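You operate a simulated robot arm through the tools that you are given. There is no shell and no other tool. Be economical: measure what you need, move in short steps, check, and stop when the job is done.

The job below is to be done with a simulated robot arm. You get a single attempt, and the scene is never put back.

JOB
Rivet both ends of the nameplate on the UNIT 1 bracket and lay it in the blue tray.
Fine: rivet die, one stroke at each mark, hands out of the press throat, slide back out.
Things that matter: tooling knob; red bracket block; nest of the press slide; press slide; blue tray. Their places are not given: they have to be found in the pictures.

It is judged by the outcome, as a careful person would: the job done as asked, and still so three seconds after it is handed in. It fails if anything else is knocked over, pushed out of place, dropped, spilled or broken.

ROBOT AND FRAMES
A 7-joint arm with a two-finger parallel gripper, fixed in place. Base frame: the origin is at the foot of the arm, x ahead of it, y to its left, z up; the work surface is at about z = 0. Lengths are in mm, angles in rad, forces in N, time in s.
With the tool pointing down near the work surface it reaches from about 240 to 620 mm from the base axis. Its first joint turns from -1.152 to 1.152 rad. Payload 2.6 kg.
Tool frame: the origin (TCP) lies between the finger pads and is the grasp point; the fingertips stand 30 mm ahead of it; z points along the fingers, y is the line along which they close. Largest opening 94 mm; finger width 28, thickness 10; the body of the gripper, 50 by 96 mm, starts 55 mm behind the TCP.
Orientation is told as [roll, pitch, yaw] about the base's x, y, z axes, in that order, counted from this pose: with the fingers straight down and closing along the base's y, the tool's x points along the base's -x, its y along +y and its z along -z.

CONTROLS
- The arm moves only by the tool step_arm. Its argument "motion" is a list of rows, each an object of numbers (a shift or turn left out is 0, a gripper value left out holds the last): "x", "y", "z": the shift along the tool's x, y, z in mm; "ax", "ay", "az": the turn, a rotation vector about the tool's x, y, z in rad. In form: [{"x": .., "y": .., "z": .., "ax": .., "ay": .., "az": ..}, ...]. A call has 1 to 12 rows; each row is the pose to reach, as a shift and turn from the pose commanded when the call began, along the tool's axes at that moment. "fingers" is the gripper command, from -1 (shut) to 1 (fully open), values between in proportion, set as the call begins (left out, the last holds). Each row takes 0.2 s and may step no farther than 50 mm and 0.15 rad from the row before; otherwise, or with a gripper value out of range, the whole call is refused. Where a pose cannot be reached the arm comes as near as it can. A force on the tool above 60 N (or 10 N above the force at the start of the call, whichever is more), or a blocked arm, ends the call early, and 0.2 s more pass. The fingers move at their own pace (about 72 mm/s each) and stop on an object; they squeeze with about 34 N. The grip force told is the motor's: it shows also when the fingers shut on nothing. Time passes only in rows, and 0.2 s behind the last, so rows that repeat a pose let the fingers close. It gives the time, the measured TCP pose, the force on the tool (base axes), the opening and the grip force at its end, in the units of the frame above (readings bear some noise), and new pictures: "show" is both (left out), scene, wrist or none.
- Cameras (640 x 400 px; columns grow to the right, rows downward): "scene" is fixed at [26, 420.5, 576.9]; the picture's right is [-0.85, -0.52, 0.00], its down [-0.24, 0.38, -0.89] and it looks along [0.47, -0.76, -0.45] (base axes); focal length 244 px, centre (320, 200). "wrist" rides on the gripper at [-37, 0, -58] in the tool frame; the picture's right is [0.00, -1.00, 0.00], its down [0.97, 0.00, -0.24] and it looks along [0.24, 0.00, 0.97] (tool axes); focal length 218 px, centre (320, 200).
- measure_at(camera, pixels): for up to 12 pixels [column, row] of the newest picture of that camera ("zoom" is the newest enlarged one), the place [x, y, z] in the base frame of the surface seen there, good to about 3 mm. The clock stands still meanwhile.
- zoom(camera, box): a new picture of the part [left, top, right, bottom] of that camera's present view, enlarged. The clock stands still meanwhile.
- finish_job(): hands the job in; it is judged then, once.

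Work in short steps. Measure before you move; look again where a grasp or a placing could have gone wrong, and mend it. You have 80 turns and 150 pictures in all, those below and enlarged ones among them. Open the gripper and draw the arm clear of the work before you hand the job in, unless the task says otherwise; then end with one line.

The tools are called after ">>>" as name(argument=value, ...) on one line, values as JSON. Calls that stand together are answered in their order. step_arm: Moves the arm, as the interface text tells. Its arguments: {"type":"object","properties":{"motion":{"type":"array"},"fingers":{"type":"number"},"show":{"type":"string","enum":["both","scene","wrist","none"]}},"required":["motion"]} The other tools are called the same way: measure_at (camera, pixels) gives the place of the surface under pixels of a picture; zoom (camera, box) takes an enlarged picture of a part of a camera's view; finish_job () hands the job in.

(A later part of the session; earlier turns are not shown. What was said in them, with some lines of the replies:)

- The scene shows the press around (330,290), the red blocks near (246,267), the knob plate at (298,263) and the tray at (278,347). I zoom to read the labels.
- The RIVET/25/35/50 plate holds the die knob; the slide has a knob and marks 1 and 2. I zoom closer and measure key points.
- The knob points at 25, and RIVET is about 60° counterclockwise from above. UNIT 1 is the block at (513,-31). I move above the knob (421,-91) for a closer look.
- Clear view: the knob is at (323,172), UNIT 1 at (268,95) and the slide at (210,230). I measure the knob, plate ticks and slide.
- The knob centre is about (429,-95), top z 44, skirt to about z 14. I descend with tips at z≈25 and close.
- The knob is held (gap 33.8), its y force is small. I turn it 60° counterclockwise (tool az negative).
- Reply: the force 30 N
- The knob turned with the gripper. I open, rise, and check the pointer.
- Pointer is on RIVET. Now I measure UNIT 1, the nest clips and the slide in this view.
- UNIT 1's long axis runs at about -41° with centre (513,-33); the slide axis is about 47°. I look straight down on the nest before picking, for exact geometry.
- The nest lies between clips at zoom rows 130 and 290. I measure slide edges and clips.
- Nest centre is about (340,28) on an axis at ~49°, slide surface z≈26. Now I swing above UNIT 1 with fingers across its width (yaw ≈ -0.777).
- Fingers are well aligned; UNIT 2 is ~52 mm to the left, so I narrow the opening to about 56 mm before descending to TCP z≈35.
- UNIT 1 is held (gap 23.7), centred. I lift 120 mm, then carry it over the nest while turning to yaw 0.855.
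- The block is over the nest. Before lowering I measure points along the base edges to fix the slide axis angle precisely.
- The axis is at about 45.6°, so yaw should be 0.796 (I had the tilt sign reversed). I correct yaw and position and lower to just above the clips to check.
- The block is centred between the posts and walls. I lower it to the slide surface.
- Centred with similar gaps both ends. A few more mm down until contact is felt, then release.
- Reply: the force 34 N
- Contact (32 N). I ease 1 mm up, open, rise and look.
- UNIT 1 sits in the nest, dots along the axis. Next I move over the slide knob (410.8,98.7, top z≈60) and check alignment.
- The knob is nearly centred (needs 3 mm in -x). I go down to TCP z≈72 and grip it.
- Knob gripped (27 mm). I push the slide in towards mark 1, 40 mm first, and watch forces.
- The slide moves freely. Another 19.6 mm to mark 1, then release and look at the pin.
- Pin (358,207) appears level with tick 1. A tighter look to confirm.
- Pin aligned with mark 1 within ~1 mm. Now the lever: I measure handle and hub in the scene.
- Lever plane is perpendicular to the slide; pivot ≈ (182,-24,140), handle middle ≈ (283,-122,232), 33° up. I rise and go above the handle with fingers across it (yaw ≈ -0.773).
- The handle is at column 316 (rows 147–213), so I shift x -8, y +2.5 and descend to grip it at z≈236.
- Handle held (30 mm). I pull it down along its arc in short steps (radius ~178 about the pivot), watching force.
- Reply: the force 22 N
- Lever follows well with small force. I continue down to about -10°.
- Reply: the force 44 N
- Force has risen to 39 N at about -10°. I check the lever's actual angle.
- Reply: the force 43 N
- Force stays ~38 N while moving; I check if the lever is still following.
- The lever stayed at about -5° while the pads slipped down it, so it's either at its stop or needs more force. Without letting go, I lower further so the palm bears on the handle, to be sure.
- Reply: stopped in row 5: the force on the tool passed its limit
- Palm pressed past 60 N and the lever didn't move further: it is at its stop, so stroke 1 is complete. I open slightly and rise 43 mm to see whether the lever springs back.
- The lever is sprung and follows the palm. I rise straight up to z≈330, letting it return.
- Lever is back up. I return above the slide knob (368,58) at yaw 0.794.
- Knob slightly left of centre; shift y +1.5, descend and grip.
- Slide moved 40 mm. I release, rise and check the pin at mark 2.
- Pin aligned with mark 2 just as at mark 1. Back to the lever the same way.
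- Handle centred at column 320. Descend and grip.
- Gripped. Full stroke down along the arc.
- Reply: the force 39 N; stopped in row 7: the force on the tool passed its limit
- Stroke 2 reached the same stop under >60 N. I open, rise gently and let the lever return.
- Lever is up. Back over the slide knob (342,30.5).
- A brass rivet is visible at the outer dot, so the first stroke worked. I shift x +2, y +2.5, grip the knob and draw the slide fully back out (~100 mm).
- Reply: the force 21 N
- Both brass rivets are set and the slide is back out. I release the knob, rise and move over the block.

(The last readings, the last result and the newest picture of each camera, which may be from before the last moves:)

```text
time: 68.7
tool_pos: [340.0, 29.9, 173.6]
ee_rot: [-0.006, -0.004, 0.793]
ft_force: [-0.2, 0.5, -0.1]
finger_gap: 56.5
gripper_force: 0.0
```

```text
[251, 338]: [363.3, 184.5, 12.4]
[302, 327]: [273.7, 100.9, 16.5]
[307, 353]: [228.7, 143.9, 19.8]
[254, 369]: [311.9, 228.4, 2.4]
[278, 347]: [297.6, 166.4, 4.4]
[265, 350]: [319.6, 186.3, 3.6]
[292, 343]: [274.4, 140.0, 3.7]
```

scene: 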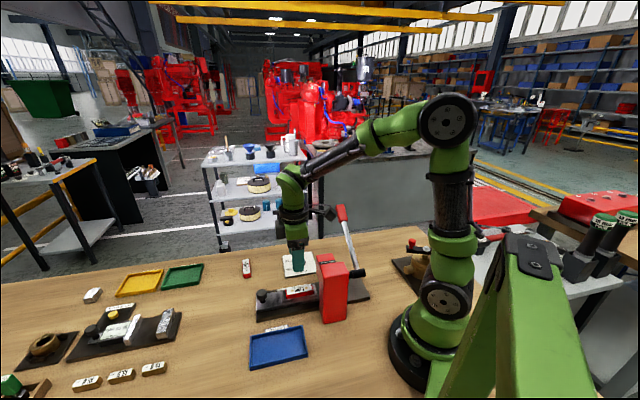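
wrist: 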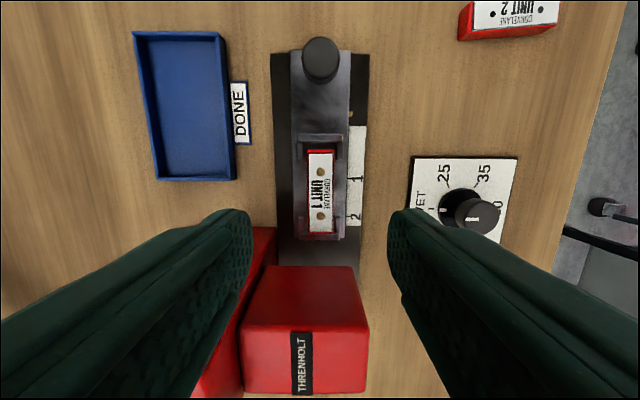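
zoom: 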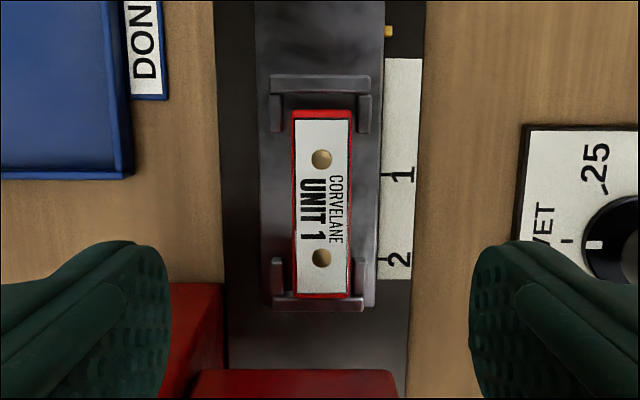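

Block centre is ~4 mm toward the press from TCP. I shift x +3.5, descend to z≈60 and grip.

>>> step_arm(motion=[{"x": 3.5, "z": 40}, {"x": 3.5, "z": 75}, {"x": 3.5, "z": 100}, {"x": 3.5, "z": 113}, {"x": 3.5, "z": 113}], show="wrist")

>>> step_arm(motion=[{"z": 0}, {"z": 0}, {"z": 0}], fingers=-1, show="none")

>>> step_arm(motion=[{"z": -20}, {"z": -50}, {"z": -90}, {"z": -90}])

```text
time: 69.9
tool_pos: [339.5, 26.4, 60.2]
ee_rot: [-0.007, -0.006, 0.793]
ft_force: [1.2, 0.4, 0.1]
finger_gap: 56.5
gripper_force: 0.0
```

wrist: 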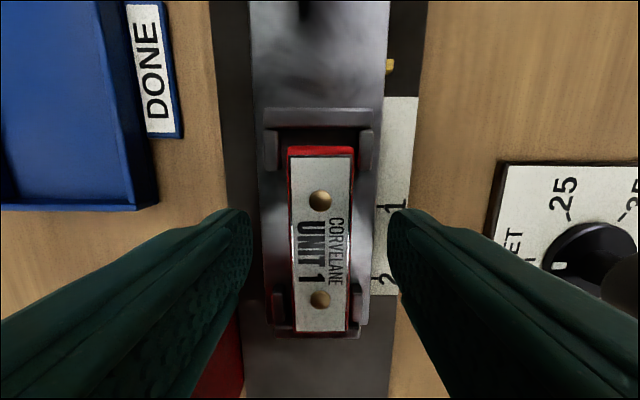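

```text
time: 70.7
tool_pos: [338.4, 28.2, 60.3]
ee_rot: [-0.006, -0.005, 0.793]
ft_force: [0.5, 0.7, 0.7]
finger_gap: 23.4
gripper_force: 33.6
```

```text
time: 71.7
tool_pos: [338.5, 26.8, 149.8]
ee_rot: [-0.008, -0.006, 0.793]
ft_force: [0.6, 0.3, -2.0]
finger_gap: 23.4
gripper_force: 33.6
```

scene: 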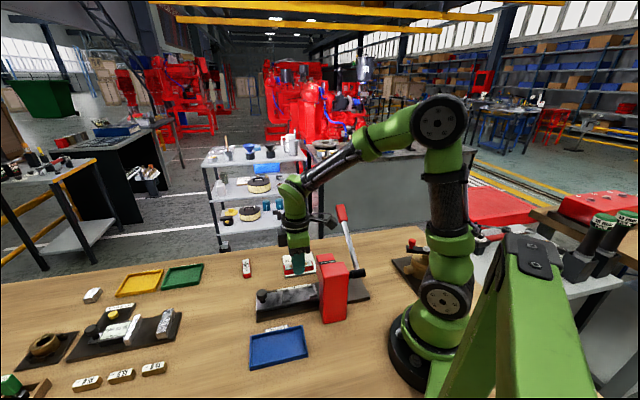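
wrist: 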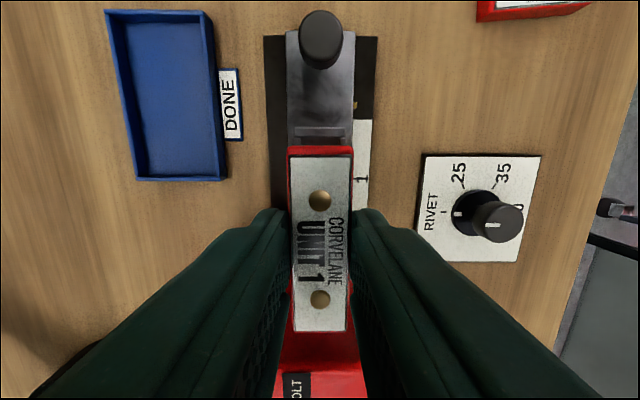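

Block lifted with both rivets visible. The tray centre is about tool x -70, y +122 and parallel to the block; I move over it and lower partway.

>>> step_arm(motion=[{"x": -17, "y": 30}, {"x": -35, "y": 61}, {"x": -52, "y": 92}, {"x": -70, "y": 122}, {"x": -70, "y": 122, "z": 40}, {"x": -70, "y": 122, "z": 75}, {"x": -70, "y": 122, "z": 75}])

>>> zoom(camera="scene", box=[220, 280, 340, 390])

```text
time: 73.3
tool_pos: [299.5, 161.4, 74.2]
ee_rot: [-0.007, -0.007, 0.792]
ft_force: [0.6, -0.1, -2.1]
finger_gap: 23.3
gripper_force: 34.3
```

scene: 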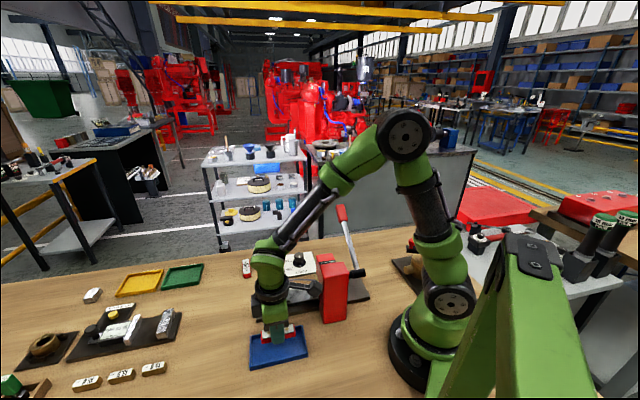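
wrist: 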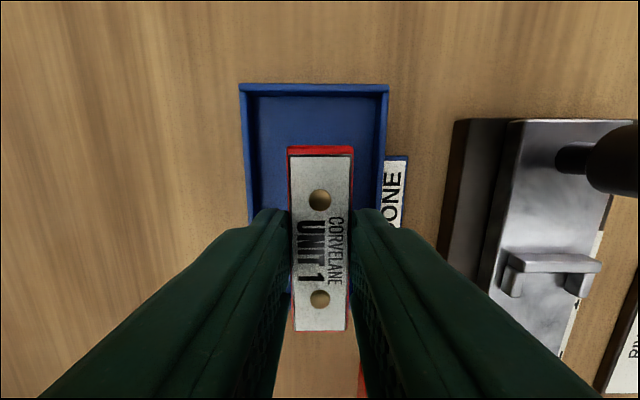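

```text
3.64 times, centred on (280, 335) of scene
```

zoom: 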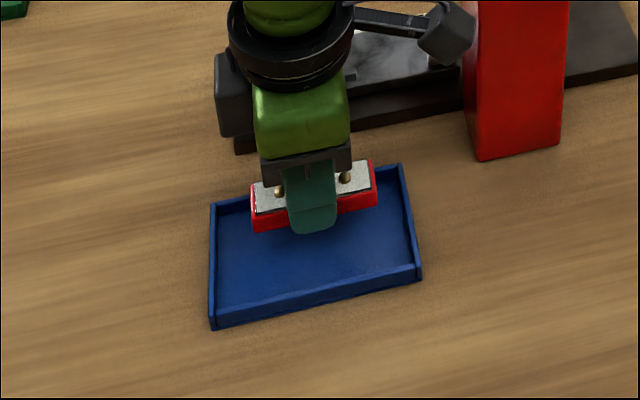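

Centred over the tray. Lower to the floor, stopping on contact.

>>> step_arm(motion=[{"y": 2, "z": 15}, {"y": 2, "z": 28}, {"y": 2, "z": 33}, {"y": 2, "z": 35}, {"y": 2, "z": 36.5}])

>>> zoom(camera="scene", box=[220, 280, 340, 390])

```text
time: 74.5
tool_pos: [299.3, 164.4, 38.2]
ee_rot: [-0.008, -0.005, 0.79]
ft_force: [-1.2, -2.2, 10.2]
finger_gap: 23.4
gripper_force: 34.3
```

scene: 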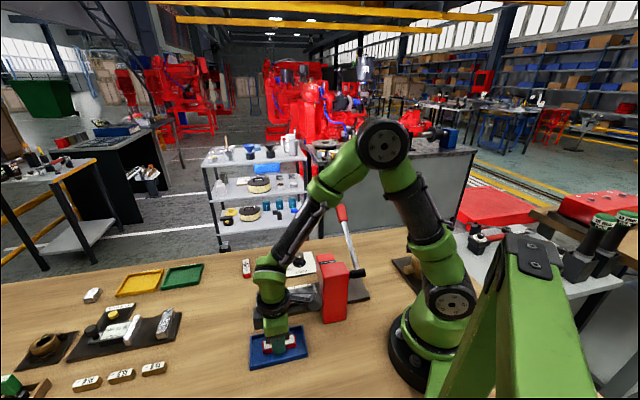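
wrist: 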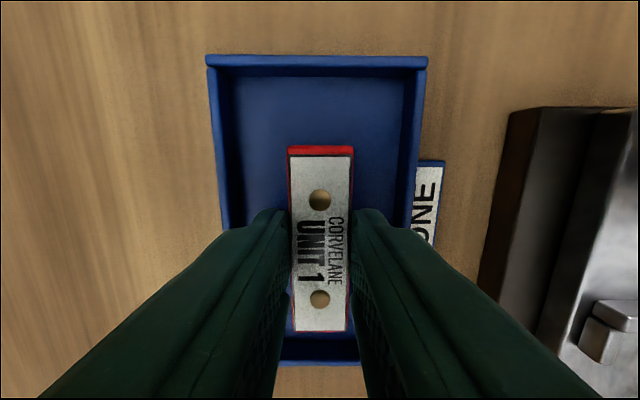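

```text
3.64 times, centred on (280, 335) of scene
```

zoom: 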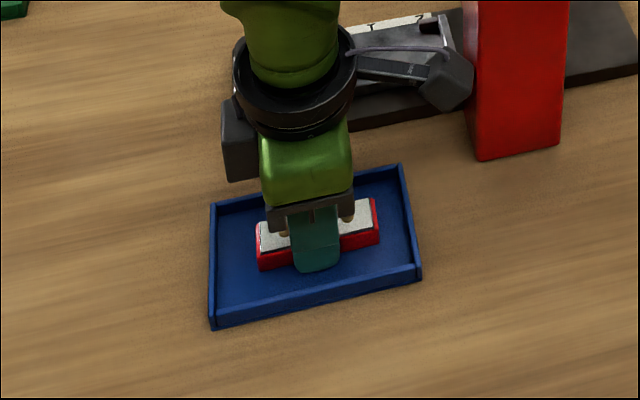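

Contact at 10 N. I open a little (to ~36 mm, inside the tray walls), then rise straight up.

>>> step_arm(motion=[{"z": 0}, {"z": 0}, {"z": -20}, {"z": -50}, {"z": -90}, {"z": -130}, {"z": -170}], fingers=-0.24)

>>> zoom(camera="scene", box=[220, 230, 380, 390])

>>> zoom(camera="wrist", box=[200, 60, 520, 260])

```text
time: 76.1
tool_pos: [299.3, 165.2, 209.3]
ee_rot: [-0.006, -0.004, 0.793]
ft_force: [-0.7, 0.7, -0.5]
finger_gap: 35.7
gripper_force: 0.1
```

scene: 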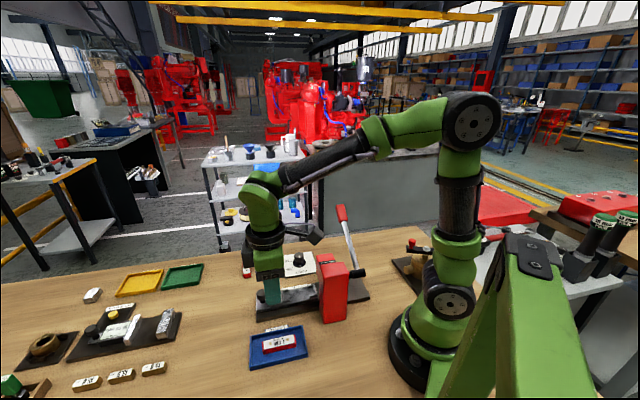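
wrist: 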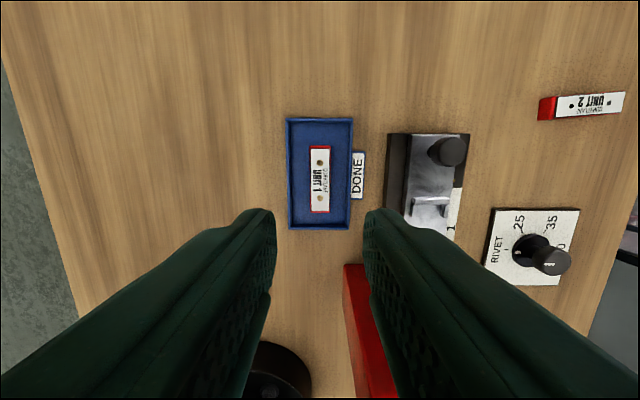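

```text
2.50 times, centred on (300, 310) of scene
```

zoom: 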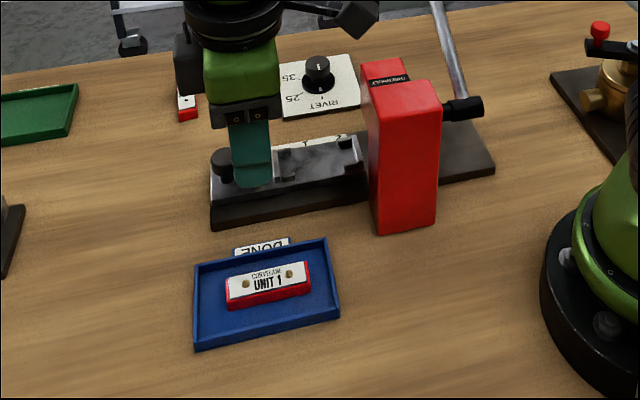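

```text
2.00 times, centred on (360, 160) of wrist
```

zoom: 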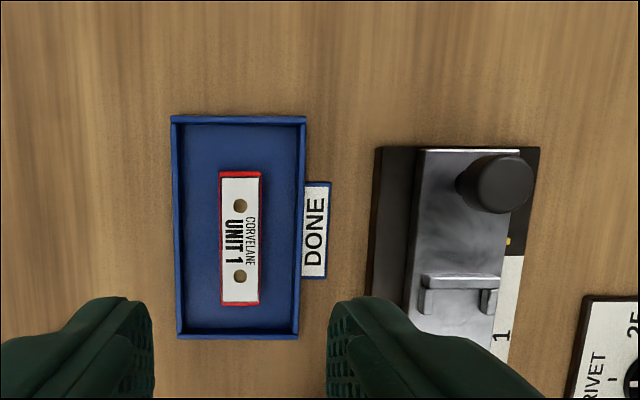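

UNIT 1 lies riveted in the blue tray, the slide is out and the lever is up. I open the gripper, rise further and hand in.

>>> step_arm(motion=[{"z": -45}, {"z": -90}, {"z": -135}, {"z": -170}], fingers=1, show="scene")

>>> finish_job()

```text
time: 77.1
tool_pos: [295.4, 165.0, 378.6]
ee_rot: [-0.007, -0.006, 0.792]
ft_force: [0.3, 0.3, -0.1]
finger_gap: 94.1
gripper_force: 0.1
```

scene: 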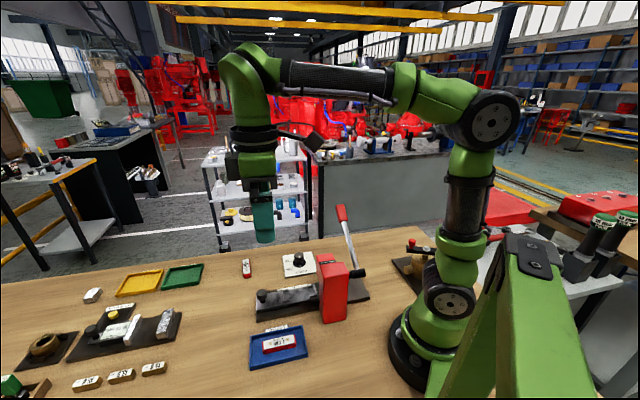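

```text
The job is handed in.
```

The UNIT 1 nameplate is riveted at both ends, one stroke at each mark with the RIVET die, and it lies in the blue tray with the slide back out and the arm clear.
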